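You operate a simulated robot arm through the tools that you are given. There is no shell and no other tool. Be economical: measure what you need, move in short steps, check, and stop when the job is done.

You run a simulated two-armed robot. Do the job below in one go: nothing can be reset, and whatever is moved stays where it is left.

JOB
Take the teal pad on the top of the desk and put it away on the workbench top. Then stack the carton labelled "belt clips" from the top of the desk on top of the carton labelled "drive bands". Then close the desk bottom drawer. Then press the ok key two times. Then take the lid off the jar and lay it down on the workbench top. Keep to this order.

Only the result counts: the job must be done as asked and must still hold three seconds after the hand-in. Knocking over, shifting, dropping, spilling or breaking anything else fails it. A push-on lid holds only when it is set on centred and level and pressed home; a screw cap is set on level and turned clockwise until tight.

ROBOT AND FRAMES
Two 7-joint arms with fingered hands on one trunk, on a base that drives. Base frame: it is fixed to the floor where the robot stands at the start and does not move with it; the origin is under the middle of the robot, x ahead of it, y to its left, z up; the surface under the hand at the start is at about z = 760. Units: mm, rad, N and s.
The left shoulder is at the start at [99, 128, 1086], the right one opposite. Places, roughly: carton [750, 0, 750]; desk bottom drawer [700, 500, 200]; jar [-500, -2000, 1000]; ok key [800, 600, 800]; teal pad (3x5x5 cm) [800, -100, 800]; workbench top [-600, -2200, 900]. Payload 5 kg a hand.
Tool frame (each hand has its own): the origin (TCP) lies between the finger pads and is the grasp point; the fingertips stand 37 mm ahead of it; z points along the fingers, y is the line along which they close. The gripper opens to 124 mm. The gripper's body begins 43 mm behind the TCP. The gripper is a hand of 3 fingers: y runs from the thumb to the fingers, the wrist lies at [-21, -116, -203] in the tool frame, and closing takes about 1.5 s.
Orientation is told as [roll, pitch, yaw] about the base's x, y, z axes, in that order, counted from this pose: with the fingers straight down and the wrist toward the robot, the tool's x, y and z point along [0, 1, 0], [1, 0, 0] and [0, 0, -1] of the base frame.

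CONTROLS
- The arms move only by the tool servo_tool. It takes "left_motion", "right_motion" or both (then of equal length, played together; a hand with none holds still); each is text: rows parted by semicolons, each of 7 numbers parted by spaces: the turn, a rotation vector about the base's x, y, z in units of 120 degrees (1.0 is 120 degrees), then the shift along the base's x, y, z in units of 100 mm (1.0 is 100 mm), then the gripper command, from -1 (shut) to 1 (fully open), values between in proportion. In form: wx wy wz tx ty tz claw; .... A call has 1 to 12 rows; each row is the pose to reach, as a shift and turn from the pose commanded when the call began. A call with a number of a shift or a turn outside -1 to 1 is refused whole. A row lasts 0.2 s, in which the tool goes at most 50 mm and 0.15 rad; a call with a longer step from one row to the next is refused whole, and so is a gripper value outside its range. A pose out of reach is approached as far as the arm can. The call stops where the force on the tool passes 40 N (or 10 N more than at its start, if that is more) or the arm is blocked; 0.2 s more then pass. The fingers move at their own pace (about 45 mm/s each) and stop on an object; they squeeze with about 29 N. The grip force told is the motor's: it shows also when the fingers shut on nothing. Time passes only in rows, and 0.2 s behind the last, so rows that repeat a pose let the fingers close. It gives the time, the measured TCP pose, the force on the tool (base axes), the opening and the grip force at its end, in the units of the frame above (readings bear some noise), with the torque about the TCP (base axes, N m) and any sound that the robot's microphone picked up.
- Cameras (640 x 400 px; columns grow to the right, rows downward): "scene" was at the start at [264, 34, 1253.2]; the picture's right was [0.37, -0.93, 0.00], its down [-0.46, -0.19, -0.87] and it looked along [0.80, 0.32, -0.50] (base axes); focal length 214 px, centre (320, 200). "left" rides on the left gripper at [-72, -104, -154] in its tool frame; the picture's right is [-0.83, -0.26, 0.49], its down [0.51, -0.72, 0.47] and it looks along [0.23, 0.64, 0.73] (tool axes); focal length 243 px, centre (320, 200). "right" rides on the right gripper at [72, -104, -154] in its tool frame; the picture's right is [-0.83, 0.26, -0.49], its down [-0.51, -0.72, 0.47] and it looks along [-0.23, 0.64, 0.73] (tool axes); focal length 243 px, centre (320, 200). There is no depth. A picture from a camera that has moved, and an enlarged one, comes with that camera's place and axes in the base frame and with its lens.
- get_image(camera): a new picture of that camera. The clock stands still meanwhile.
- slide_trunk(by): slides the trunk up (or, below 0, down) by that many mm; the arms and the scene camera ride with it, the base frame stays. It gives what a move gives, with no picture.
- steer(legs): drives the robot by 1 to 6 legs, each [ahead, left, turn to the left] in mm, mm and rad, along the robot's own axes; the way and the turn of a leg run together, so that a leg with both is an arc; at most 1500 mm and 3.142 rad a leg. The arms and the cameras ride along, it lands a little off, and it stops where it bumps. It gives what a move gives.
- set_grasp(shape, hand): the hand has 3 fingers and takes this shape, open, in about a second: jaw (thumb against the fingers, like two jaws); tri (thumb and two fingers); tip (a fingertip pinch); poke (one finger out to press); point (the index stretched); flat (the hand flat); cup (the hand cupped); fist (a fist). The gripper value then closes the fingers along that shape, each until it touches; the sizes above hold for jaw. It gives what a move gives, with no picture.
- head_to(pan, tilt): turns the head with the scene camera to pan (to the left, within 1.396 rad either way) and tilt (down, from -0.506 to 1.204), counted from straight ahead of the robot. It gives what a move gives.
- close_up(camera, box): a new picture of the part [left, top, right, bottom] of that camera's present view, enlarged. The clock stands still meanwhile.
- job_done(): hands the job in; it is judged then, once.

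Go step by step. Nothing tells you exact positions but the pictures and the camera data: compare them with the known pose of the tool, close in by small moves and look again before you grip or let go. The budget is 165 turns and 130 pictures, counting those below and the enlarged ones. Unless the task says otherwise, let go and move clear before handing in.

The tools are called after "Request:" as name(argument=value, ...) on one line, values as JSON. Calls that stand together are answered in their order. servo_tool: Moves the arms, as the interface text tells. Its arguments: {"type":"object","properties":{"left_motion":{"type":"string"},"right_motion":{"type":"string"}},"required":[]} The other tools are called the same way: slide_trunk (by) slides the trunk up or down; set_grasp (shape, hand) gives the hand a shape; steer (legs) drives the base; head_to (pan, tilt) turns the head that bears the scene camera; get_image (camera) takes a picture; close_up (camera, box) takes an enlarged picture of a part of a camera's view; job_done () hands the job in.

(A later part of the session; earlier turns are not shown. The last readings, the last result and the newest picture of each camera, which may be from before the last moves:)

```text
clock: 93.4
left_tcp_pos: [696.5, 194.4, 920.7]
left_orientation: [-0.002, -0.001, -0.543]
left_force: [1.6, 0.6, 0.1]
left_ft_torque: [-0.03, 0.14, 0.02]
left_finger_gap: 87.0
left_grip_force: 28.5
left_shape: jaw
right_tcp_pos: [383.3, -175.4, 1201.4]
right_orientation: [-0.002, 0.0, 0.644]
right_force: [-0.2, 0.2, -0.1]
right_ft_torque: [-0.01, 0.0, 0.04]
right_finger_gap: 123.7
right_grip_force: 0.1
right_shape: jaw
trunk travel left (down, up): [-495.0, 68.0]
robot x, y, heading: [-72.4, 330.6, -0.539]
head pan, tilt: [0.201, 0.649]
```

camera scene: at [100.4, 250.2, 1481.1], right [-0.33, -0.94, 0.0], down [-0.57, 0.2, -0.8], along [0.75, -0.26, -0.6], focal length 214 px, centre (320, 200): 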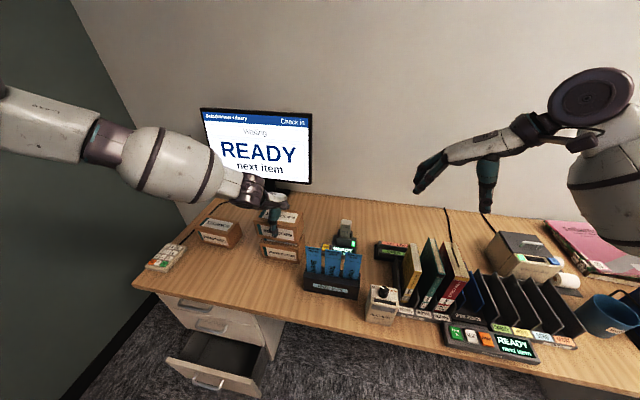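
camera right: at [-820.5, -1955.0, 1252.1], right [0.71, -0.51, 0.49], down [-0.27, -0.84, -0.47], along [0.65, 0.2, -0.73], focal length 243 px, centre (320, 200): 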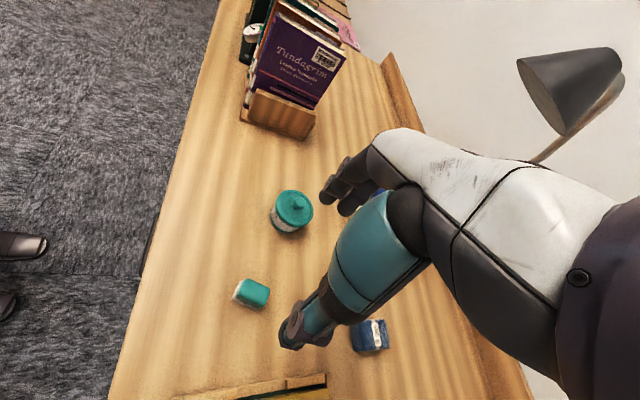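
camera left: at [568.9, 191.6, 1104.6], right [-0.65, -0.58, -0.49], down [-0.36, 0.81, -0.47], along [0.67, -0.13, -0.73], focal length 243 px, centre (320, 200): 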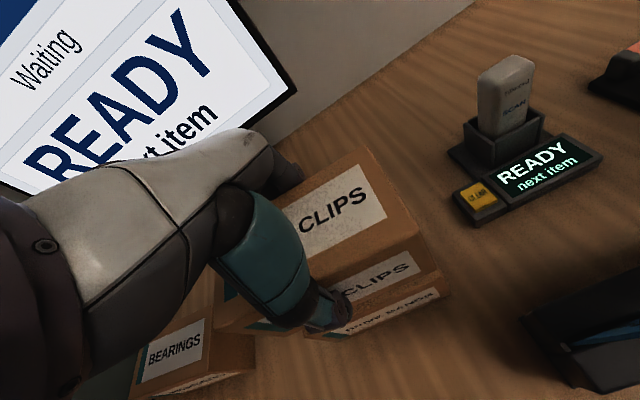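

Request:
servo_tool(left_motion="0 0 0 0 0 -0.01 -1; 0 0 0 0 0 -0.015 -1")

Request:
servo_tool(left_motion="0 0 0 0 0 0 0.5; 0 0 0 0 0 0 0.7; 0 0 0 0 0 0 1; 0 0 0 0 0 0 1; 0 0 0 0 0 0 1; 0 0 0 0 0 0.05 1; 0 0 0 0 0 0.2 1; 0 0 0 0 0 0.5 1; 0 0 0 0 0 0.9 1")

Request:
close_up(camera="scene", box=[230, 180, 358, 280])

```text
clock: 94.0
left_tcp_pos: [696.5, 194.5, 920.8]
left_orientation: [-0.001, -0.003, -0.543]
left_force: [3.0, 0.0, 8.7]
left_ft_torque: [0.06, 0.39, 0.05]
left_finger_gap: 87.0
left_grip_force: 28.7
left_shape: jaw
right_tcp_pos: [383.1, -176.2, 1202.0]
right_orientation: [-0.005, -0.001, 0.644]
right_force: [-0.8, 0.3, -0.2]
right_ft_torque: [-0.03, 0.0, 0.0]
right_finger_gap: 123.6
right_grip_force: 0.0
right_shape: jaw
trunk travel left (down, up): [-495.0, 68.0]
robot x, y, heading: [-76.1, 333.0, -0.533]
head pan, tilt: [0.201, 0.649]
```

```text
clock: 96.0
left_tcp_pos: [694.1, 195.1, 1011.6]
left_orientation: [0.002, -0.005, -0.544]
left_force: [-0.4, 0.6, 0.4]
left_ft_torque: [0.0, -0.02, 0.01]
left_finger_gap: 123.9
left_grip_force: 0.0
left_shape: jaw
right_tcp_pos: [380.8, -176.8, 1203.1]
right_orientation: [-0.006, -0.002, 0.645]
right_force: [-0.5, -0.1, 0.2]
right_ft_torque: [0.01, -0.01, 0.01]
right_finger_gap: 123.6
right_grip_force: 0.0
right_shape: jaw
trunk travel left (down, up): [-495.0, 68.0]
robot x, y, heading: [-71.8, 332.6, -0.535]
head pan, tilt: [0.201, 0.649]
```

```text
4.00 times, centred on (294, 230) of scene
camera zoom: at [97.7, 249.7, 1481.5], right [-0.33, -0.94, 0.0], down [-0.57, 0.2, -0.8], along [0.75, -0.26, -0.6], focal length 858 px, centre (424, 80)
```

zoom: 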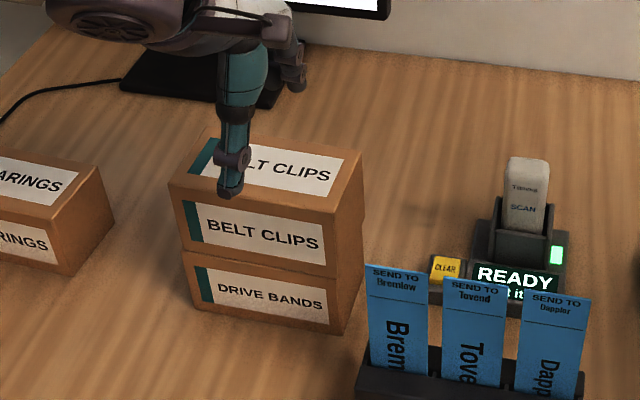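

Stacked cleanly. I raise the left hand, back off, and look at the bottom drawer.

Request:
servo_tool(left_motion="0 0 0 0 0 0.35 1; 0 0 0 0 0 0.7 1; 0 0 0 0 0 1 1")

Request:
steer(legs=[[-450, 0, 0]])

Request:
head_to(pan=0.4, tilt=0.75)

Request:
get_image(camera="scene")

```text
clock: 96.8
left_tcp_pos: [694.9, 194.3, 1110.1]
left_orientation: [0.001, 0.001, -0.542]
left_force: [0.1, -0.3, -0.5]
left_ft_torque: [-0.01, 0.01, -0.02]
left_finger_gap: 123.8
left_grip_force: 0.0
left_shape: jaw
right_tcp_pos: [382.0, -176.7, 1200.8]
right_orientation: [-0.004, 0.0, 0.643]
right_force: [-0.5, -0.6, 0.9]
right_ft_torque: [0.04, -0.03, 0.01]
right_finger_gap: 123.7
right_grip_force: 0.0
right_shape: jaw
trunk travel left (down, up): [-495.0, 68.0]
robot x, y, heading: [-70.6, 332.3, -0.534]
head pan, tilt: [0.201, 0.649]
```

```text
clock: 99.5
left_tcp_pos: [316.7, 417.0, 1108.9]
left_orientation: [0.001, 0.0, -0.551]
left_force: [0.9, -0.8, -0.1]
left_ft_torque: [0.01, -0.01, 0.0]
left_finger_gap: 123.9
left_grip_force: 0.0
left_shape: jaw
right_tcp_pos: [0.5, 47.7, 1200.1]
right_orientation: [-0.001, 0.0, 0.636]
right_force: [0.0, -0.4, -0.7]
right_ft_torque: [0.05, 0.02, 0.01]
right_finger_gap: 123.6
right_grip_force: 0.2
right_shape: jaw
trunk travel left (down, up): [-495.0, 68.0]
robot x, y, heading: [-454.0, 564.3, -0.547]
head pan, tilt: [0.201, 0.649]
```

```text
clock: 100.2
left_tcp_pos: [315.4, 418.4, 1110.0]
left_orientation: [0.0, -0.002, -0.551]
left_force: [0.0, -1.3, 0.9]
left_ft_torque: [0.02, 0.0, 0.0]
left_finger_gap: 123.8
left_grip_force: 0.1
left_shape: jaw
right_tcp_pos: [-1.4, 49.0, 1200.6]
right_orientation: [-0.004, -0.001, 0.638]
right_force: [-1.2, 0.1, -0.4]
right_ft_torque: [0.02, -0.02, 0.0]
right_finger_gap: 123.5
right_grip_force: 0.1
right_shape: jaw
trunk travel left (down, up): [-495.0, 68.0]
robot x, y, heading: [-449.2, 555.2, -0.543]
head pan, tilt: [0.4, 0.75]
```

```text
63 pictures are left
camera scene: at [-281.3, 493.8, 1472.6], right [-0.14, -0.99, 0.0], down [-0.67, 0.1, -0.73], along [0.72, -0.11, -0.68], focal length 214 px, centre (320, 200)
```

scene: 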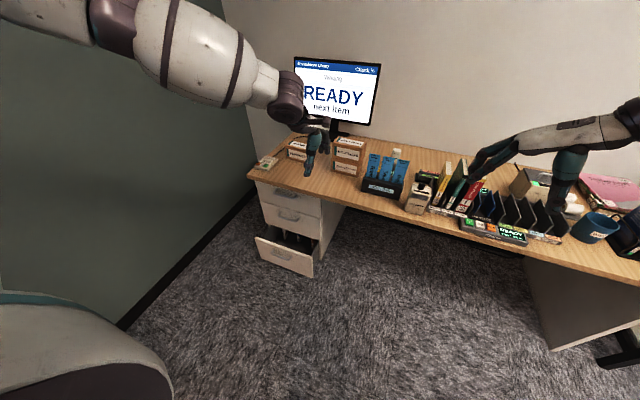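

Request:
close_up(camera="scene", box=[230, 170, 358, 290])

```text
3.33 times, centred on (294, 230) of scene
camera zoom: at [-281.3, 493.8, 1472.6], right [-0.14, -0.99, 0.0], down [-0.67, 0.1, -0.73], along [0.72, -0.11, -0.68], focal length 715 px, centre (407, 100)
```

zoom: 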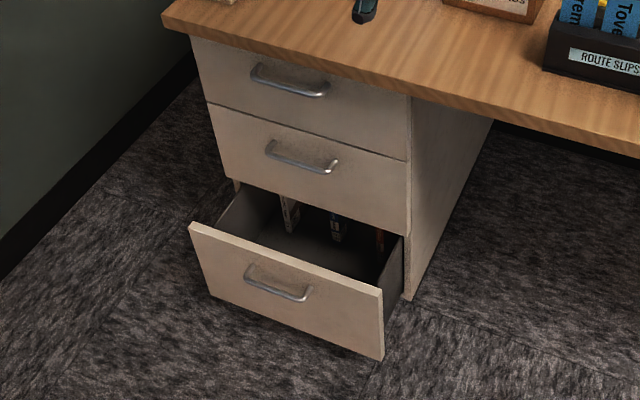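

The bottom drawer's front is about 130 mm out, its panel from about z 60 to 320. I lower the trunk and tuck the right hand back and up.

Request:
slide_trunk(by=-480)

Request:
servo_tool(right_motion="0 0 0 -0.3 0.18 0.2 1; 0 0 0 -0.6 0.36 0.5 1; 0 0 0 -0.9 0.5 0.8 1; 0 0 0 -1 0.55 1 1", left_motion="-0.053 -0.089 0 0 0 0 0; -0.107 -0.178 0 0 0 0 -0.5; -0.16 -0.267 0 0 0 -0.2 -1; -0.2147 -0.3557 0 0 0 -0.5 -1")

Request:
get_image(camera="scene")

```text
refused: -480 is not a number from -400 to 400
```

```text
refused: row 1 steps farther than a row can; nothing moved
```

```text
61 pictures are left
camera scene: at [-281.3, 493.8, 1472.6], right [-0.14, -0.99, 0.0], down [-0.67, 0.1, -0.73], along [0.72, -0.11, -0.68], focal length 214 px, centre (320, 200)
```

scene: 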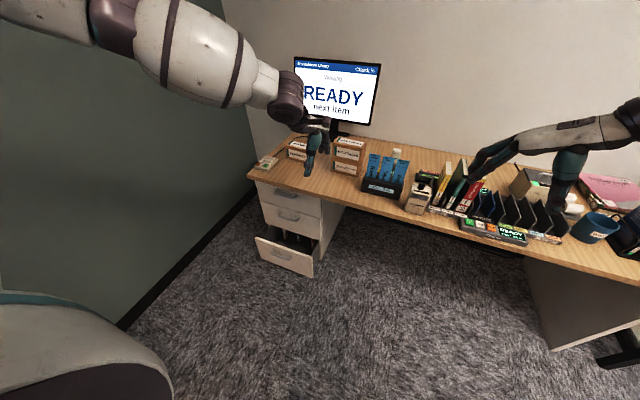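

Request:
slide_trunk(by=-400)

Request:
slide_trunk(by=-80)

Request:
servo_tool(right_motion="0 0 0 -0.2 0.1 0.2 1; 0 0 0 -0.4 0.2 0.4 1; 0 0 0 -0.6 0.3 0.6 1; 0 0 0 -0.8 0.4 0.8 1; 0 0 0 -0.9 0.5 0.9 1; 0 0 0 -1 0.55 1 1", left_motion="-0.0358 -0.0593 0 0 0 0 0; -0.0716 -0.1186 0 0 0 0 -0.5; -0.1073 -0.1779 0 0 0 -0.1 -1; -0.1431 -0.2371 0 0 0 -0.2 -1; -0.1789 -0.2964 0 0 0 -0.3 -1; -0.2147 -0.3557 0 0 0 -0.4 -1")

Request:
get_image(camera="scene")

```text
clock: 104.0
left_tcp_pos: [315.1, 416.8, 710.4]
left_orientation: [0.001, -0.003, -0.549]
left_force: [0.3, 0.2, -0.2]
left_ft_torque: [0.02, -0.03, 0.0]
left_finger_gap: 123.7
left_grip_force: 0.0
left_shape: jaw
right_tcp_pos: [-1.7, 48.0, 802.0]
right_orientation: [-0.004, 0.0, 0.634]
right_force: [0.1, 1.1, 0.9]
right_ft_torque: [0.01, 0.01, 0.02]
right_finger_gap: 123.6
right_grip_force: 0.0
right_shape: jaw
trunk travel left (down, up): [-95.0, 468.0]
robot x, y, heading: [-457.3, 559.5, -0.547]
head pan, tilt: [0.4, 0.75]
```

```text
clock: 105.2
left_tcp_pos: [314.7, 416.0, 629.3]
left_orientation: [-0.001, -0.002, -0.55]
left_force: [-0.6, -0.1, 0.5]
left_ft_torque: [0.01, 0.02, 0.0]
left_finger_gap: 123.8
left_grip_force: 0.1
left_shape: jaw
right_tcp_pos: [-1.3, 48.3, 720.9]
right_orientation: [-0.005, 0.001, 0.637]
right_force: [0.5, -0.3, -0.2]
right_ft_torque: [0.02, -0.01, 0.0]
right_finger_gap: 123.7
right_grip_force: 0.1
right_shape: jaw
trunk travel left (down, up): [-15.0, 548.0]
robot x, y, heading: [-452.6, 561.6, -0.547]
head pan, tilt: [0.4, 0.75]
```

```text
clock: 106.6
left_tcp_pos: [315.4, 416.8, 590.3]
left_orientation: [0.006, -0.872, -0.554]
left_force: [0.7, 0.0, -0.2]
left_ft_torque: [-0.02, -0.03, 0.01]
left_finger_gap: 2.8
left_grip_force: 0.1
left_shape: jaw
right_tcp_pos: [-101.1, 104.0, 822.9]
right_orientation: [-0.003, 0.002, 0.638]
right_force: [-0.2, -0.4, 0.4]
right_ft_torque: [0.03, -0.02, -0.01]
right_finger_gap: 123.4
right_grip_force: 0.0
right_shape: jaw
trunk travel left (down, up): [-15.0, 548.0]
robot x, y, heading: [-453.4, 554.2, -0.545]
head pan, tilt: [0.4, 0.75]
```

```text
60 pictures are left
camera scene: at [-141.4, 409.4, 950.9], right [-0.14, -0.99, 0.0], down [-0.68, 0.1, -0.73], along [0.72, -0.11, -0.68], focal length 214 px, centre (320, 200)
```

scene: 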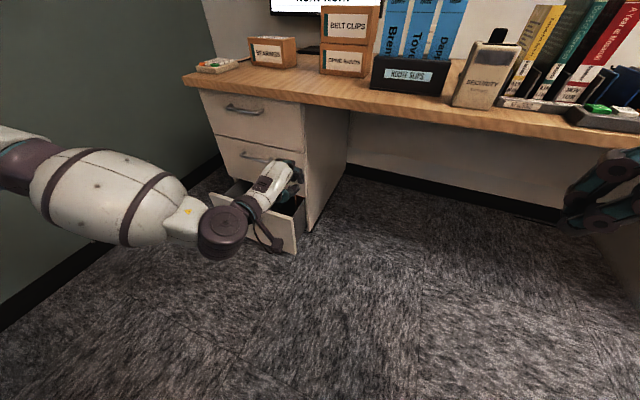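

Request:
close_up(camera="scene", box=[180, 80, 372, 280])

```text
2.00 times, centred on (276, 180) of scene
camera zoom: at [-141.4, 409.4, 950.9], right [-0.14, -0.99, 0.0], down [-0.68, 0.1, -0.73], along [0.72, -0.11, -0.68], focal length 429 px, centre (408, 240)
```

zoom: 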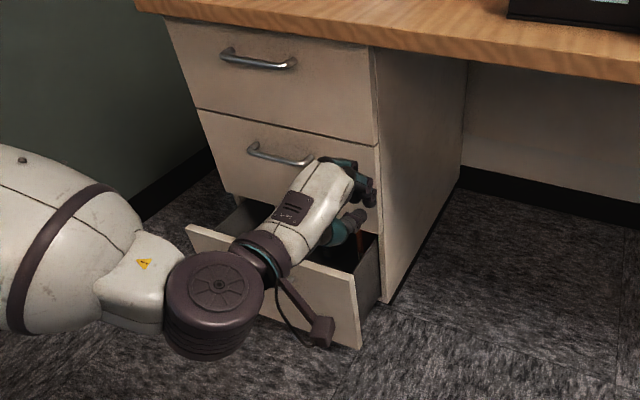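

The panel spans z ≈ 96–322, with its right corner near [434, 431]. I lower the left hand in front of it (clear to the right), then slide left.

Request:
servo_tool(left_motion="0 0 0 0 0 -0.35 -1; 0 0 0 0 0 -0.7 -1; 0 0 0 0 0 -1 -1")

Request:
servo_tool(left_motion="0 0 0 0 0 -0.35 -1; 0 0 0 0 0 -0.7 -1; 0 0 0 0 0 -1 -1")

Request:
servo_tool(left_motion="0 0 0 0 0 -0.35 -1; 0 0 0 0 0 -0.7 -1; 0 0 0 0 0 -1 -1")

Request:
servo_tool(left_motion="0 0 0 0 0 -0.2 -1; 0 0 0 0 0 -0.45 -1")

Request:
get_image(camera="scene")

```text
clock: 107.4
left_tcp_pos: [316.5, 418.0, 490.2]
left_orientation: [0.008, -0.87, -0.555]
left_force: [0.5, 0.1, -0.9]
left_ft_torque: [-0.04, -0.03, 0.02]
left_finger_gap: 0.1
left_grip_force: 28.9
left_shape: jaw
right_tcp_pos: [-100.2, 102.3, 821.8]
right_orientation: [-0.002, -0.001, 0.637]
right_force: [-0.3, 0.5, 0.0]
right_ft_torque: [0.01, 0.0, 0.0]
right_finger_gap: 124.1
right_grip_force: 0.1
right_shape: jaw
trunk travel left (down, up): [-15.0, 548.0]
robot x, y, heading: [-452.8, 557.9, -0.543]
head pan, tilt: [0.4, 0.75]
```

```text
clock: 108.2
left_tcp_pos: [314.9, 416.4, 388.4]
left_orientation: [0.009, -0.87, -0.555]
left_force: [-0.3, -0.2, -0.4]
left_ft_torque: [0.01, 0.01, 0.04]
left_finger_gap: 0.0
left_grip_force: 29.4
left_shape: jaw
right_tcp_pos: [-100.5, 102.6, 821.2]
right_orientation: [-0.004, 0.0, 0.635]
right_force: [0.1, -0.8, 0.5]
right_ft_torque: [0.0, 0.04, 0.0]
right_finger_gap: 123.4
right_grip_force: 0.2
right_shape: jaw
trunk travel left (down, up): [-15.0, 548.0]
robot x, y, heading: [-452.4, 557.8, -0.549]
head pan, tilt: [0.4, 0.75]
```

```text
clock: 109.0
left_tcp_pos: [315.5, 417.7, 289.9]
left_orientation: [0.009, -0.872, -0.556]
left_force: [0.4, -0.2, -0.7]
left_ft_torque: [-0.02, -0.03, -0.03]
left_finger_gap: 0.0
left_grip_force: 29.2
left_shape: jaw
right_tcp_pos: [-100.1, 102.6, 821.2]
right_orientation: [-0.005, 0.0, 0.635]
right_force: [-0.2, 0.2, -0.3]
right_ft_torque: [0.0, 0.04, 0.02]
right_finger_gap: 123.8
right_grip_force: 0.0
right_shape: jaw
trunk travel left (down, up): [-15.0, 548.0]
robot x, y, heading: [-452.2, 556.1, -0.543]
head pan, tilt: [0.4, 0.75]
```

```text
clock: 109.6
left_tcp_pos: [314.8, 417.5, 245.1]
left_orientation: [0.008, -0.871, -0.556]
left_force: [-0.1, 0.1, 0.1]
left_ft_torque: [0.0, 0.0, -0.01]
left_finger_gap: 0.0
left_grip_force: 28.7
left_shape: jaw
right_tcp_pos: [-100.3, 102.1, 821.5]
right_orientation: [-0.003, 0.001, 0.636]
right_force: [0.2, -0.4, -0.8]
right_ft_torque: [0.03, -0.01, 0.02]
right_finger_gap: 123.6
right_grip_force: 0.0
right_shape: jaw
trunk travel left (down, up): [-15.0, 548.0]
robot x, y, heading: [-456.3, 557.3, -0.541]
head pan, tilt: [0.4, 0.75]
```

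```text
58 pictures are left
camera scene: at [-141.5, 409.1, 950.9], right [-0.14, -0.99, 0.0], down [-0.68, 0.1, -0.73], along [0.72, -0.1, -0.68], focal length 214 px, centre (320, 200)
```

scene: 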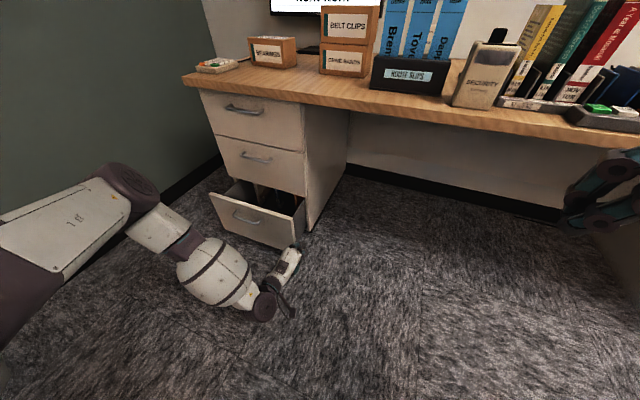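

Request:
steer(legs=[[0, 165, 0]])

Request:
close_up(camera="scene", box=[180, 80, 372, 320])

Request:
get_image(camera="left")

```text
clock: 111.7
left_tcp_pos: [400.2, 555.8, 243.8]
left_orientation: [0.008, -0.87, -0.554]
left_force: [0.1, 0.7, 0.0]
left_ft_torque: [0.0, 0.0, -0.02]
left_finger_gap: 0.0
left_grip_force: 29.4
left_shape: jaw
right_tcp_pos: [-16.4, 241.7, 822.0]
right_orientation: [-0.005, 0.0, 0.638]
right_force: [0.9, -0.1, -0.1]
right_ft_torque: [0.04, 0.0, -0.02]
right_finger_gap: 123.6
right_grip_force: 0.0
right_shape: jaw
trunk travel left (down, up): [-15.0, 548.0]
robot x, y, heading: [-363.3, 696.2, -0.542]
head pan, tilt: [0.4, 0.75]
```

```text
1.67 times, centred on (276, 200) of scene
camera zoom: at [-57.0, 549.2, 951.0], right [-0.14, -0.99, 0.0], down [-0.67, 0.1, -0.73], along [0.72, -0.11, -0.68], focal length 358 px, centre (393, 200)
```

zoom: 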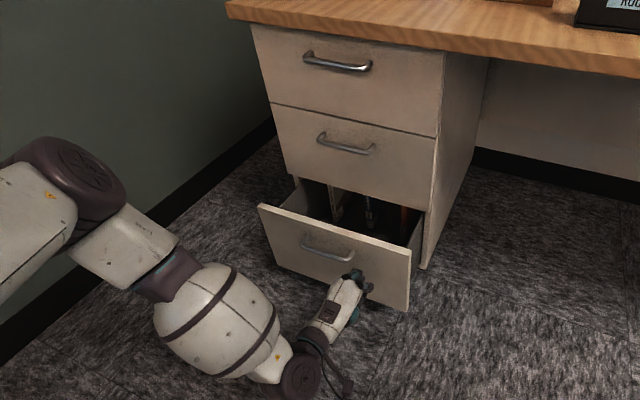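

```text
56 pictures are left
camera left: at [203.6, 590.3, 265.0], right [-0.25, -0.81, -0.52], down [0.18, 0.49, -0.85], along [0.95, -0.31, 0.02], focal length 243 px, centre (320, 200)
```

left: 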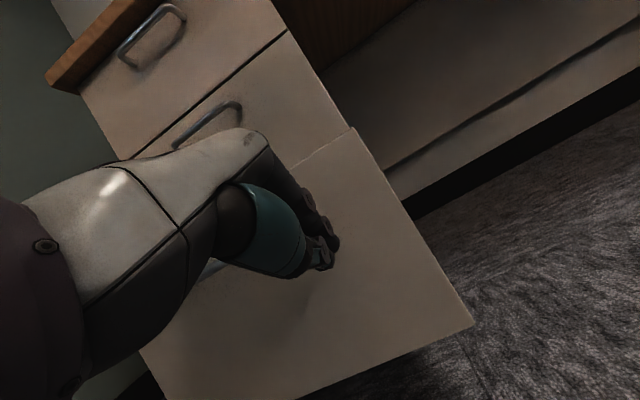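

The fingers face the right part of the drawer front. I push along the drawer axis.

Request:
servo_tool(left_motion="0 0 0 0.17 -0.1 0 -1; 0 0 0 0.34 -0.2 0 -1; 0 0 0 0.51 -0.31 0 -1; 0 0 0 0.68 -0.41 0 -1; 0 0 0 0.85 -0.515 0 -1")

Request:
close_up(camera="scene", box=[180, 80, 372, 320])

```text
clock: 112.9
left_tcp_pos: [484.8, 503.6, 246.4]
left_orientation: [0.008, -0.871, -0.556]
left_force: [-0.2, 0.2, 0.5]
left_ft_torque: [-0.01, -0.02, -0.04]
left_finger_gap: 0.0
left_grip_force: 28.6
left_shape: jaw
right_tcp_pos: [-16.3, 242.2, 822.5]
right_orientation: [-0.003, -0.001, 0.637]
right_force: [0.0, 0.4, -0.3]
right_ft_torque: [0.0, 0.02, -0.02]
right_finger_gap: 123.6
right_grip_force: 0.2
right_shape: jaw
trunk travel left (down, up): [-15.0, 548.0]
robot x, y, heading: [-367.9, 699.6, -0.537]
head pan, tilt: [0.4, 0.75]
```

```text
1.67 times, centred on (276, 200) of scene
camera zoom: at [-57.0, 548.8, 950.9], right [-0.14, -0.99, 0.0], down [-0.67, 0.1, -0.73], along [0.72, -0.11, -0.68], focal length 358 px, centre (393, 200)
```

zoom: 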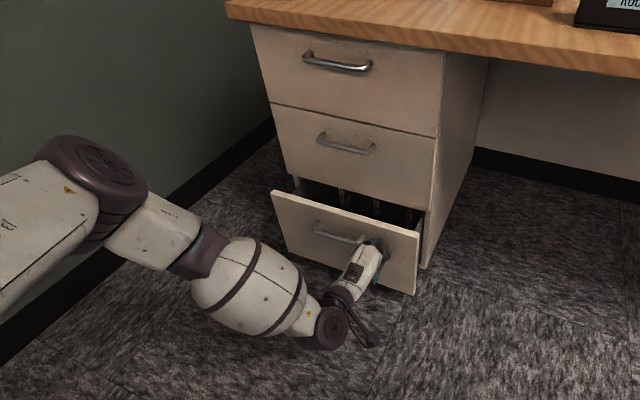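

The drawer is sliding in freely. I keep pushing.

Request:
servo_tool(left_motion="0 0 0 0.17 -0.1 0 -1; 0 0 0 0.34 -0.2 0 -1; 0 0 0 0.51 -0.31 0 -1; 0 0 0 0.68 -0.41 0 -1; 0 0 0 0.77 -0.465 0 -1; 0 0 0 0.85 -0.515 0 -1; 0 0 0 0.93 -0.56 0 -1")

Request:
close_up(camera="scene", box=[180, 80, 372, 320])

```text
clock: 114.2
left_tcp_pos: [561.7, 458.3, 241.5]
left_orientation: [0.008, -0.867, -0.556]
left_force: [-18.7, 9.4, 6.6]
left_ft_torque: [0.0, -0.09, 0.11]
left_finger_gap: 0.3
left_grip_force: 29.4
left_shape: jaw
right_tcp_pos: [-15.9, 243.6, 821.6]
right_orientation: [-0.003, -0.001, 0.64]
right_force: [0.6, -0.2, 0.8]
right_ft_torque: [0.03, 0.0, 0.03]
right_finger_gap: 123.4
right_grip_force: 0.1
right_shape: jaw
trunk travel left (down, up): [-15.0, 548.0]
robot x, y, heading: [-369.0, 700.5, -0.545]
head pan, tilt: [0.4, 0.75]
stopped in row 6 (left hand): the force on the tool passed its limit at 49 N (the readings are from after the stop); the commanded pose is now the measured one
```

```text
1.67 times, centred on (276, 200) of scene
camera zoom: at [-57.8, 550.1, 951.1], right [-0.14, -0.99, 0.0], down [-0.67, 0.1, -0.73], along [0.72, -0.1, -0.68], focal length 358 px, centre (393, 200)
```

zoom: 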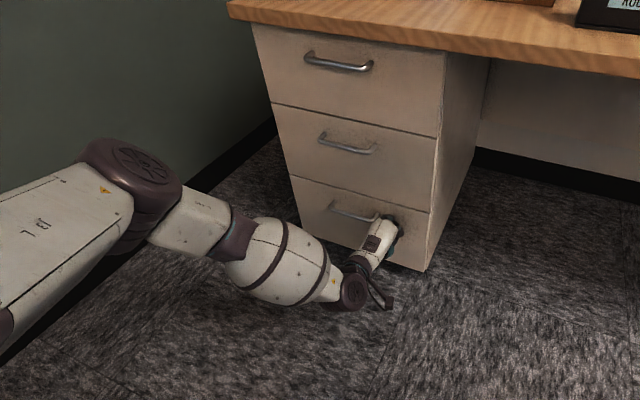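

The drawer appears flush and stopped at the force limit. I retract straight out and check.

Request:
servo_tool(left_motion="0 0 0 -0.17 0.1 0 -1; 0 0 0 -0.34 0.2 0 -1; 0 0 0 -0.6 0.36 0 -1; 0 0 0 -0.9 0.54 0 -1")

Request:
steer(legs=[[-200, 0, 0]])

Request:
close_up(camera="scene", box=[220, 70, 400, 250])

```text
clock: 115.2
left_tcp_pos: [472.7, 512.8, 241.4]
left_orientation: [0.008, -0.869, -0.556]
left_force: [-0.2, -0.6, -0.1]
left_ft_torque: [0.01, 0.02, 0.02]
left_finger_gap: 0.2
left_grip_force: 29.0
left_shape: jaw
right_tcp_pos: [-16.8, 244.1, 821.2]
right_orientation: [-0.004, 0.0, 0.639]
right_force: [0.6, -0.4, 0.3]
right_ft_torque: [0.01, -0.02, -0.01]
right_finger_gap: 123.7
right_grip_force: 0.1
right_shape: jaw
trunk travel left (down, up): [-15.0, 548.0]
robot x, y, heading: [-368.2, 698.9, -0.543]
head pan, tilt: [0.4, 0.75]
```

```text
clock: 116.8
left_tcp_pos: [302.6, 614.0, 241.8]
left_orientation: [0.007, -0.868, -0.558]
left_force: [0.2, 0.9, 0.8]
left_ft_torque: [0.02, 0.01, 0.03]
left_finger_gap: 0.0
left_grip_force: 29.2
left_shape: jaw
right_tcp_pos: [-186.0, 345.2, 820.9]
right_orientation: [-0.003, -0.001, 0.636]
right_force: [0.5, 0.1, -0.3]
right_ft_torque: [0.0, -0.03, -0.04]
right_finger_gap: 123.7
right_grip_force: 0.1
right_shape: jaw
trunk travel left (down, up): [-15.0, 548.0]
robot x, y, heading: [-535.7, 800.2, -0.543]
head pan, tilt: [0.4, 0.75]
```

```text
2.22 times, centred on (310, 160) of scene
camera zoom: at [-226.6, 651.8, 951.2], right [-0.14, -0.99, 0.0], down [-0.67, 0.1, -0.73], along [0.72, -0.11, -0.68], focal length 477 px, centre (342, 289)
```

zoom: 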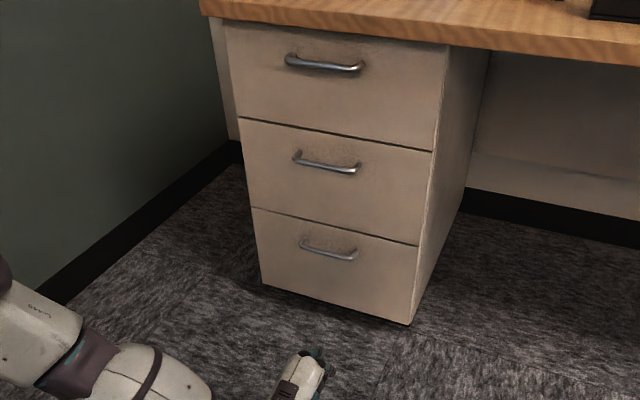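

The drawer is flush. I raise the trunk, turn the left hand back down, then look at the keypad.

Request:
slide_trunk(by=400)

Request:
slide_trunk(by=80)

Request:
servo_tool(left_motion="0.0358 0.0593 0 0 0 0.15 -1; 0.0716 0.1186 0 0 0 0.3 -1; 0.1073 0.1779 0 0 0 0.5 -1; 0.1431 0.2371 0 0 0 0.7 -1; 0.1789 0.2964 0 0 0 0.9 -1; 0.2147 0.3557 0 0 0 1 -1")

Request:
servo_tool(left_motion="0 0 0 0 0 0.4 -1; 0 0 0 0 0 0.8 -1; 0 0 0 0 0 1 -1")

Request:
servo_tool(left_motion="0 0 0 0 0 0.4 -1; 0 0 0 0 0 0.8 -1; 0 0 0 0 0 1 -1")

Request:
set_grasp(hand="left", shape="poke")

```text
clock: 120.6
left_tcp_pos: [352.9, 584.2, 774.8]
left_orientation: [0.013, -1.051, -0.563]
left_force: [0.4, -1.1, -0.2]
left_ft_torque: [0.04, 0.01, 0.0]
left_finger_gap: 0.0
left_grip_force: 28.2
left_shape: jaw
right_tcp_pos: [-184.8, 345.5, 1222.9]
right_orientation: [-0.005, -0.002, 0.637]
right_force: [0.1, -0.5, 0.2]
right_ft_torque: [0.05, -0.01, 0.0]
right_finger_gap: 123.5
right_grip_force: 0.2
right_shape: jaw
trunk travel left (down, up): [-415.0, 148.0]
robot x, y, heading: [-539.5, 803.6, -0.547]
head pan, tilt: [0.4, 0.75]
```

```text
clock: 121.8
left_tcp_pos: [377.0, 569.6, 973.0]
left_orientation: [0.02, -1.183, -0.57]
left_force: [0.1, 0.8, -0.9]
left_ft_torque: [-0.05, -0.04, 0.0]
left_finger_gap: 0.0
left_grip_force: 29.4
left_shape: jaw
right_tcp_pos: [-185.4, 345.4, 1299.6]
right_orientation: [-0.002, 0.001, 0.638]
right_force: [0.4, -0.4, -0.2]
right_ft_torque: [0.04, 0.0, 0.01]
right_finger_gap: 123.6
right_grip_force: 0.1
right_shape: jaw
trunk travel left (down, up): [-495.0, 68.0]
robot x, y, heading: [-540.3, 801.8, -0.541]
head pan, tilt: [0.4, 0.75]
```

```text
clock: 123.2
left_tcp_pos: [375.2, 567.7, 1076.1]
left_orientation: [0.001, -0.317, -0.553]
left_force: [-0.7, -0.5, 0.1]
left_ft_torque: [-0.01, -0.02, 0.03]
left_finger_gap: 0.2
left_grip_force: 29.1
left_shape: jaw
right_tcp_pos: [-186.9, 344.4, 1301.8]
right_orientation: [-0.004, -0.002, 0.639]
right_force: [0.1, 0.2, -0.6]
right_ft_torque: [0.03, -0.06, 0.01]
right_finger_gap: 123.7
right_grip_force: 0.1
right_shape: jaw
trunk travel left (down, up): [-495.0, 68.0]
robot x, y, heading: [-535.4, 797.5, -0.545]
head pan, tilt: [0.4, 0.75]
```

```text
clock: 124.0
left_tcp_pos: [379.7, 571.3, 1174.6]
left_orientation: [-0.001, -0.314, -0.553]
left_force: [0.5, -0.1, -0.3]
left_ft_torque: [0.0, -0.02, 0.03]
left_finger_gap: 0.1
left_grip_force: 29.1
left_shape: jaw
right_tcp_pos: [-184.9, 345.2, 1303.1]
right_orientation: [-0.003, 0.0, 0.639]
right_force: [0.3, -0.2, -0.2]
right_ft_torque: [-0.01, 0.01, 0.04]
right_finger_gap: 123.6
right_grip_force: 0.1
right_shape: jaw
trunk travel left (down, up): [-495.0, 68.0]
robot x, y, heading: [-536.6, 802.7, -0.543]
head pan, tilt: [0.4, 0.75]
```

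```text
clock: 124.8
left_tcp_pos: [381.7, 568.8, 1275.0]
left_orientation: [0.0, -0.317, -0.555]
left_force: [0.2, 0.2, 0.6]
left_ft_torque: [0.01, 0.0, 0.02]
left_finger_gap: 0.1
left_grip_force: 28.8
left_shape: jaw
right_tcp_pos: [-184.7, 345.6, 1301.6]
right_orientation: [-0.004, 0.001, 0.637]
right_force: [-0.6, -0.2, 1.6]
right_ft_torque: [-0.01, -0.02, 0.03]
right_finger_gap: 123.5
right_grip_force: 0.1
right_shape: jaw
trunk travel left (down, up): [-495.0, 68.0]
robot x, y, heading: [-536.4, 802.4, -0.54]
head pan, tilt: [0.4, 0.75]
```

```text
clock: 125.7
left_tcp_pos: [380.0, 568.8, 1273.6]
left_orientation: [0.0, -0.316, -0.554]
left_force: [-0.5, 0.0, 0.3]
left_ft_torque: [-0.01, -0.05, 0.01]
left_finger_gap: 0.1
left_grip_force: 0.1
left_shape: poke
right_tcp_pos: [-184.3, 344.2, 1302.1]
right_orientation: [-0.003, 0.001, 0.636]
right_force: [-0.3, 0.1, 0.2]
right_ft_torque: [0.0, 0.0, -0.01]
right_finger_gap: 123.7
right_grip_force: 0.0
right_shape: jaw
trunk travel left (down, up): [-495.0, 68.0]
robot x, y, heading: [-537.9, 799.0, -0.545]
head pan, tilt: [0.4, 0.75]
```

Request:
servo_tool(left_motion="0.026 0.043 0 -0.3 0.18 0 -1; 0.052 0.086 0 -0.6 0.36 0 -1; 0.0785 0.1285 0 -0.9 0.54 -0.1 -1; 0.0785 0.1285 0 -1 0.6 -0.2 -1")

Request:
steer(legs=[[0, 0, 0.545], [350, -409, 0]])

Request:
head_to(pan=0.35, tilt=0.65)

Request:
get_image(camera="scene")

Request:
get_image(camera="left")

```text
clock: 126.7
left_tcp_pos: [278.1, 628.3, 1254.9]
left_orientation: [-0.001, 0.001, -0.555]
left_force: [-0.2, 0.0, 0.3]
left_ft_torque: [0.01, -0.01, -0.01]
left_finger_gap: 0.0
left_grip_force: 0.1
left_shape: poke
right_tcp_pos: [-185.2, 345.7, 1302.4]
right_orientation: [-0.004, -0.001, 0.637]
right_force: [0.1, -0.4, 0.7]
right_ft_torque: [0.02, -0.01, -0.01]
right_finger_gap: 123.8
right_grip_force: 0.1
right_shape: jaw
trunk travel left (down, up): [-495.0, 68.0]
robot x, y, heading: [-537.9, 798.8, -0.539]
head pan, tilt: [0.4, 0.75]
```

```text
clock: 132.4
left_tcp_pos: [594.8, 674.3, 1256.2]
left_orientation: [-0.004, -0.002, 0.003]
left_force: [-0.2, 0.0, -0.3]
left_ft_torque: [-0.02, 0.0, 0.04]
left_finger_gap: 0.0
left_grip_force: 0.1
left_shape: poke
right_tcp_pos: [350.2, 190.9, 1302.2]
right_orientation: [-0.004, -0.001, 1.193]
right_force: [-0.2, 0.3, -0.1]
right_ft_torque: [-0.04, -0.02, -0.02]
right_finger_gap: 123.7
right_grip_force: 0.1
right_shape: jaw
trunk travel left (down, up): [-495.0, 68.0]
robot x, y, heading: [-187.6, 394.5, 0.012]
head pan, tilt: [0.4, 0.75]
```

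```text
clock: 133.1
left_tcp_pos: [597.0, 674.1, 1255.0]
left_orientation: [-0.001, 0.001, 0.003]
left_force: [-0.1, 0.4, -0.8]
left_ft_torque: [-0.03, -0.03, 0.0]
left_finger_gap: 0.3
left_grip_force: 0.1
left_shape: poke
right_tcp_pos: [350.2, 189.3, 1302.2]
right_orientation: [-0.005, -0.001, 1.193]
right_force: [0.8, 0.6, 0.4]
right_ft_torque: [-0.04, 0.03, 0.02]
right_finger_gap: 123.8
right_grip_force: 0.1
right_shape: jaw
trunk travel left (down, up): [-495.0, 68.0]
robot x, y, heading: [-186.1, 390.2, 0.008]
head pan, tilt: [0.351, 0.649]
```

```text
52 pictures are left
camera scene: at [-2.4, 422.7, 1481.1], right [0.35, -0.94, 0.0], down [-0.57, -0.21, -0.8], along [0.74, 0.28, -0.6], focal length 214 px, centre (320, 200)
```

scene: 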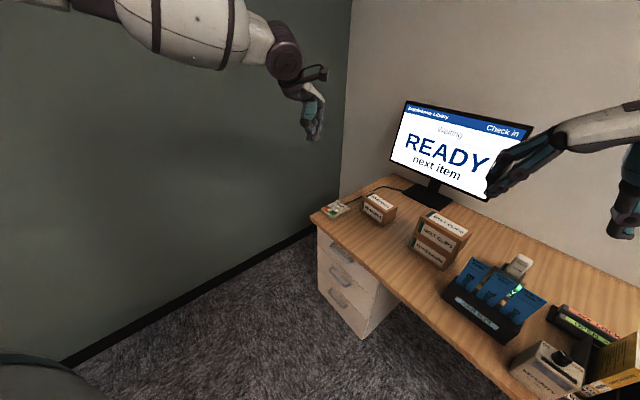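

```text
51 pictures are left
camera left: at [490.4, 602.2, 1409.7], right [-0.26, -0.83, -0.49], down [-0.72, 0.5, -0.47], along [0.64, 0.23, -0.73], focal length 243 px, centre (320, 200)
```

left: 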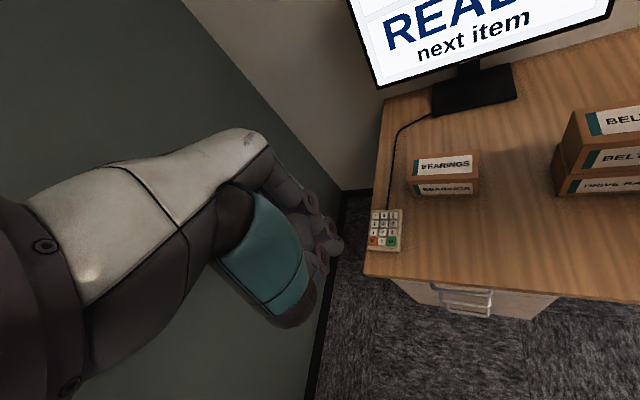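

Request:
close_up(camera="left", box=[350, 195, 430, 265])

Request:
close_up(camera="scene", box=[310, 190, 374, 230])

```text
5.71 times, centred on (390, 230) of left
camera zoom: at [490.4, 602.2, 1409.7], right [-0.26, -0.83, -0.49], down [-0.72, 0.5, -0.47], along [0.64, 0.23, -0.73], focal length 1386 px, centre (-80, 29)
```

zoom: 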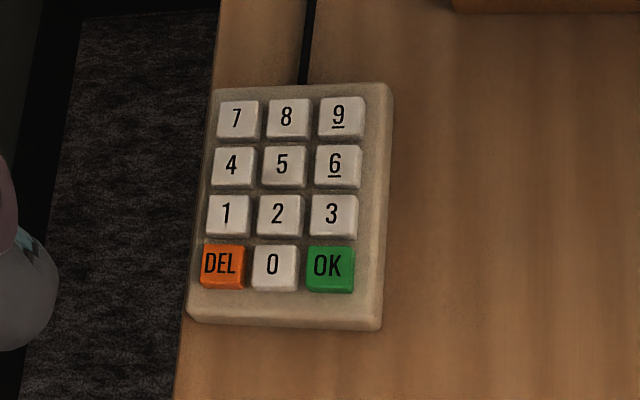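

```text
10.00 times, centred on (342, 210) of scene
camera zoom: at [-2.4, 422.7, 1481.1], right [0.35, -0.94, 0.0], down [-0.57, -0.21, -0.8], along [0.74, 0.28, -0.6], focal length 2145 px, centre (100, 100)
```

zoom: 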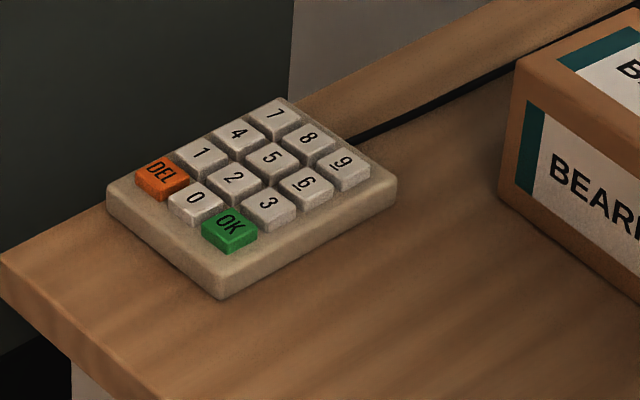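

The OK key is at about [775, 648, 788]. I bring the hand above it and open the poke shape to see the finger.

Request:
steer(legs=[[190, -26, 0]])

Request:
servo_tool(left_motion="0 0 0 0 0 -0.3 1; 0 0 0 0 0 -0.6 1; 0 0 0 0 0 -0.9 1; 0 0 0 0 0 -0.9 1; 0 0 0 0 0 -0.9 1; 0 0 0 0 0 -0.9 1; 0 0 0 0 0 -0.9 1")

Request:
get_image(camera="left")

Request:
get_image(camera="scene")

```text
clock: 134.6
left_tcp_pos: [781.1, 647.4, 1258.6]
left_orientation: [-0.003, -0.004, 0.0]
left_force: [-0.9, -0.3, 1.3]
left_ft_torque: [0.01, -0.04, 0.01]
left_finger_gap: 0.0
left_grip_force: 0.0
left_shape: poke
right_tcp_pos: [534.3, 163.1, 1304.1]
right_orientation: [-0.008, 0.0, 1.188]
right_force: [-1.0, -0.1, 0.3]
right_ft_torque: [0.01, -0.05, -0.02]
right_finger_gap: 123.8
right_grip_force: 0.1
right_shape: jaw
trunk travel left (down, up): [-495.0, 68.0]
robot x, y, heading: [-2.6, 367.9, 0.008]
head pan, tilt: [0.351, 0.649]
```

```text
clock: 136.2
left_tcp_pos: [785.9, 647.0, 1165.4]
left_orientation: [-0.003, -0.002, -0.002]
left_force: [0.1, 0.1, 1.3]
left_ft_torque: [-0.01, 0.0, 0.03]
left_finger_gap: 0.0
left_grip_force: 0.0
left_shape: poke
right_tcp_pos: [539.7, 162.8, 1302.1]
right_orientation: [-0.004, 0.001, 1.189]
right_force: [0.4, 0.5, -0.6]
right_ft_torque: [0.01, 0.02, -0.01]
right_finger_gap: 123.5
right_grip_force: 0.1
right_shape: jaw
trunk travel left (down, up): [-495.0, 68.0]
robot x, y, heading: [-2.6, 368.9, 0.009]
head pan, tilt: [0.351, 0.649]
```

```text
48 pictures are left
camera left: at [679.9, 575.7, 1319.4], right [-0.26, -0.83, -0.49], down [-0.72, 0.51, -0.47], along [0.64, 0.23, -0.73], focal length 243 px, centre (320, 200)
```

left: 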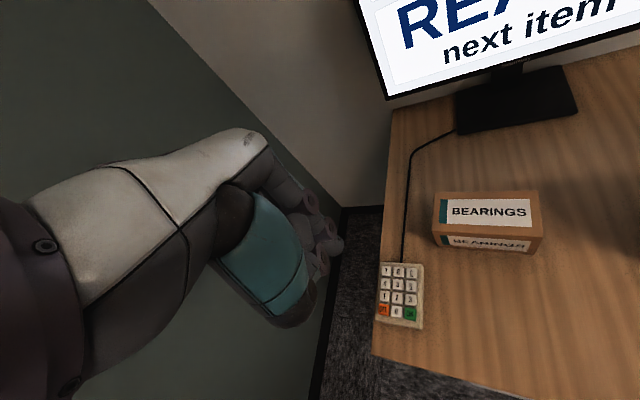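

```text
47 pictures are left
camera scene: at [186.1, 397.9, 1481.1], right [0.35, -0.94, 0.0], down [-0.57, -0.21, -0.8], along [0.75, 0.28, -0.6], focal length 214 px, centre (320, 200)
```

scene: 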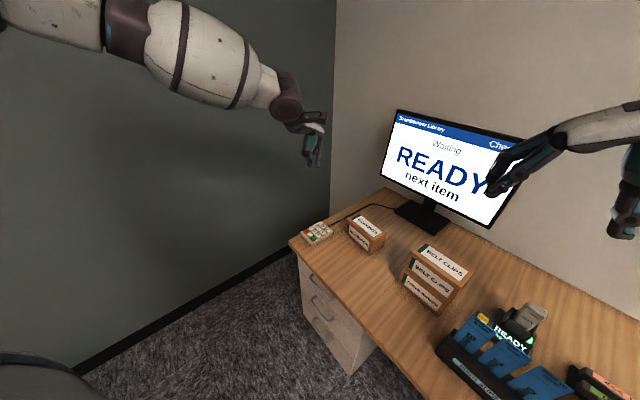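

Request:
close_up(camera="left", box=[200, 160, 360, 340])

Request:
close_up(camera="scene", box=[250, 60, 378, 180])

```text
2.22 times, centred on (280, 250) of left
camera zoom: at [679.9, 575.7, 1319.4], right [-0.26, -0.83, -0.49], down [-0.72, 0.51, -0.47], along [0.64, 0.23, -0.73], focal length 539 px, centre (409, 89)
```

zoom: 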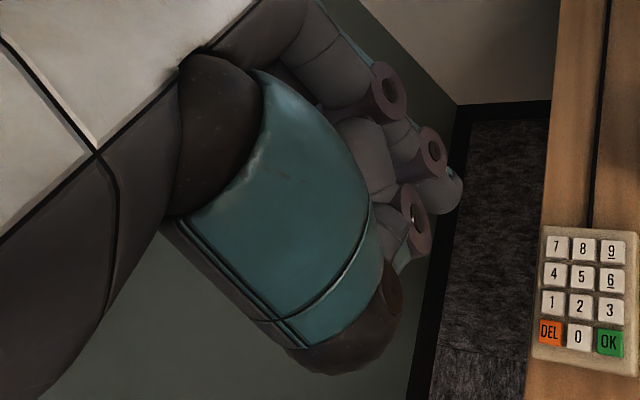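

```text
3.33 times, centred on (314, 120) of scene
camera zoom: at [186.1, 397.9, 1481.1], right [0.35, -0.94, 0.0], down [-0.57, -0.21, -0.8], along [0.75, 0.28, -0.6], focal length 715 px, centre (340, 467)
```

zoom: 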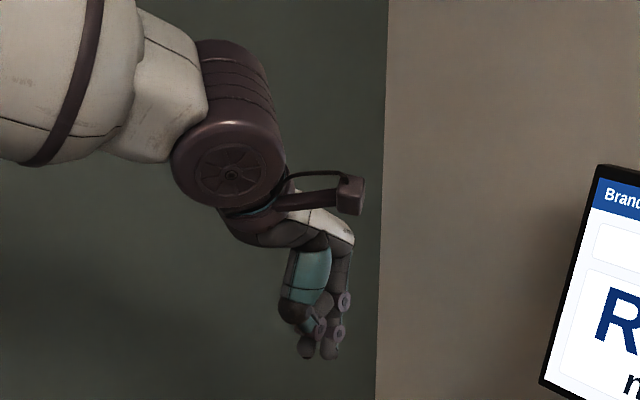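

The poke finger isn't clearly visible, so I try the "point" shape.

Request:
set_grasp(hand="left", shape="point")

Request:
get_image(camera="left")

Request:
close_up(camera="scene", box=[250, 60, 378, 180])

```text
clock: 137.1
left_tcp_pos: [784.7, 647.6, 1165.2]
left_orientation: [-0.002, -0.001, -0.001]
left_force: [0.5, 0.7, 1.1]
left_ft_torque: [-0.02, 0.0, 0.01]
left_finger_gap: 0.1
left_grip_force: 0.0
left_shape: point
right_tcp_pos: [537.6, 163.0, 1301.8]
right_orientation: [-0.005, 0.001, 1.188]
right_force: [-0.7, -0.2, 0.6]
right_ft_torque: [0.0, 0.0, -0.02]
right_finger_gap: 123.6
right_grip_force: 0.0
right_shape: jaw
trunk travel left (down, up): [-495.0, 68.0]
robot x, y, heading: [1.8, 367.7, 0.004]
head pan, tilt: [0.351, 0.649]
```

```text
44 pictures are left
camera left: at [679.7, 575.8, 1319.5], right [-0.26, -0.83, -0.49], down [-0.72, 0.51, -0.47], along [0.64, 0.23, -0.73], focal length 243 px, centre (320, 200)
```

left: 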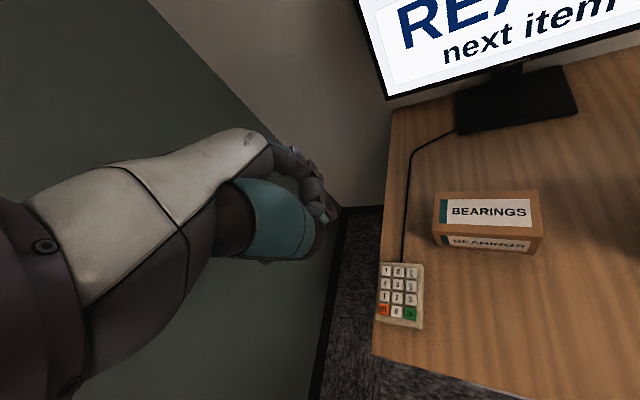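

```text
3.33 times, centred on (314, 120) of scene
camera zoom: at [185.9, 397.9, 1481.1], right [0.35, -0.94, 0.0], down [-0.57, -0.21, -0.8], along [0.75, 0.28, -0.6], focal length 715 px, centre (340, 467)
```

zoom: 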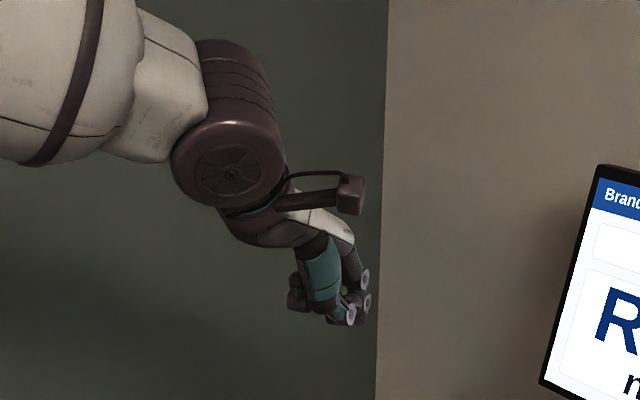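

Request:
set_grasp(hand="left", shape="poke")

Request:
servo_tool(left_motion="0 0 0 -0.1 0 -0.35 1; 0 0 0 -0.2 0 -0.7 1; 0 0 0 -0.28 0 -1 1")

Request:
servo_tool(left_motion="0 0 0 0 0 -0.35 1; 0 0 0 0 0 -0.7 1; 0 0 0 0 0 -1 1")

Request:
servo_tool(left_motion="0 0 0 0 0 -0.2 1; 0 0 0 0 0 -0.4 1; 0 0 0 0 0 -0.55 1")

Request:
close_up(camera="left", box=[240, 150, 460, 350])

Request:
close_up(camera="scene", box=[250, 160, 378, 280])

```text
clock: 138.0
left_tcp_pos: [785.8, 646.6, 1164.0]
left_orientation: [-0.002, -0.002, 0.001]
left_force: [-0.8, -0.2, 0.7]
left_ft_torque: [0.0, 0.01, 0.0]
left_finger_gap: 0.1
left_grip_force: 0.0
left_shape: poke
right_tcp_pos: [538.7, 164.3, 1302.1]
right_orientation: [-0.003, 0.003, 1.189]
right_force: [-0.4, -0.4, 0.4]
right_ft_torque: [-0.05, -0.01, 0.02]
right_finger_gap: 123.7
right_grip_force: 0.0
right_shape: jaw
trunk travel left (down, up): [-495.0, 68.0]
robot x, y, heading: [0.6, 367.2, 0.012]
head pan, tilt: [0.351, 0.649]
```

```text
clock: 138.8
left_tcp_pos: [755.5, 649.4, 1064.4]
left_orientation: [-0.005, -0.002, -0.001]
left_force: [0.7, 0.9, 0.5]
left_ft_torque: [0.01, 0.03, 0.01]
left_finger_gap: 0.1
left_grip_force: 0.1
left_shape: poke
right_tcp_pos: [538.7, 164.9, 1301.9]
right_orientation: [-0.003, 0.0, 1.189]
right_force: [1.5, 0.7, -1.1]
right_ft_torque: [-0.06, -0.02, 0.01]
right_finger_gap: 123.8
right_grip_force: 0.0
right_shape: jaw
trunk travel left (down, up): [-495.0, 68.0]
robot x, y, heading: [-0.4, 368.2, 0.011]
head pan, tilt: [0.351, 0.649]
```

```text
clock: 139.6
left_tcp_pos: [756.8, 645.0, 963.6]
left_orientation: [-0.003, -0.002, -0.002]
left_force: [-0.4, -0.2, -0.4]
left_ft_torque: [0.01, -0.02, -0.04]
left_finger_gap: 0.0
left_grip_force: 0.2
left_shape: poke
right_tcp_pos: [538.5, 163.7, 1302.3]
right_orientation: [-0.004, 0.001, 1.19]
right_force: [0.3, 0.0, 0.3]
right_ft_torque: [0.0, 0.03, -0.02]
right_finger_gap: 123.5
right_grip_force: 0.0
right_shape: jaw
trunk travel left (down, up): [-495.0, 68.0]
robot x, y, heading: [-2.1, 362.4, 0.008]
head pan, tilt: [0.351, 0.649]
```

```text
clock: 140.4
left_tcp_pos: [756.1, 645.5, 911.0]
left_orientation: [-0.001, -0.003, 0.0]
left_force: [0.9, 0.5, -0.3]
left_ft_torque: [0.01, -0.01, 0.0]
left_finger_gap: 0.0
left_grip_force: 0.0
left_shape: poke
right_tcp_pos: [537.7, 163.4, 1302.2]
right_orientation: [-0.004, -0.001, 1.188]
right_force: [0.0, -0.6, 0.0]
right_ft_torque: [0.01, 0.04, 0.02]
right_finger_gap: 123.7
right_grip_force: 0.0
right_shape: jaw
trunk travel left (down, up): [-495.0, 68.0]
robot x, y, heading: [1.1, 366.2, 0.007]
head pan, tilt: [0.351, 0.649]
```

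```text
2.00 times, centred on (350, 250) of left
camera zoom: at [651.0, 573.8, 1065.5], right [-0.26, -0.83, -0.49], down [-0.72, 0.51, -0.47], along [0.64, 0.23, -0.73], focal length 485 px, centre (260, 100)
```

zoom: 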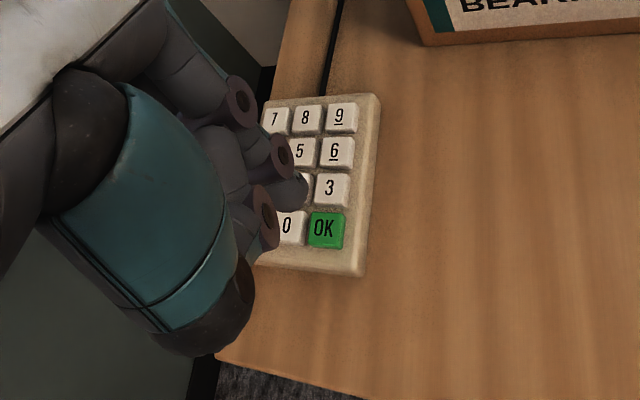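

```text
3.33 times, centred on (314, 220) of scene
camera zoom: at [186.0, 397.9, 1481.1], right [0.35, -0.94, 0.0], down [-0.57, -0.21, -0.8], along [0.75, 0.28, -0.6], focal length 715 px, centre (340, 133)
```

zoom: 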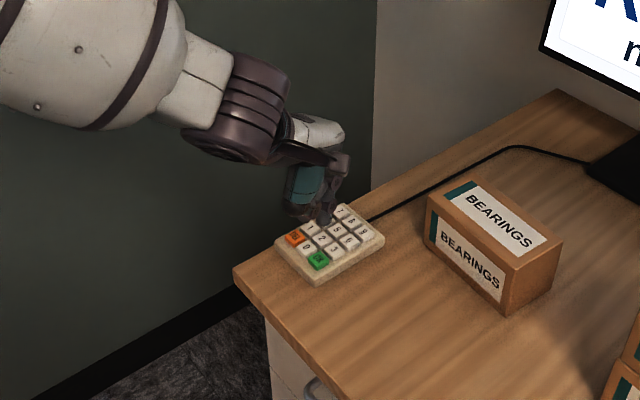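

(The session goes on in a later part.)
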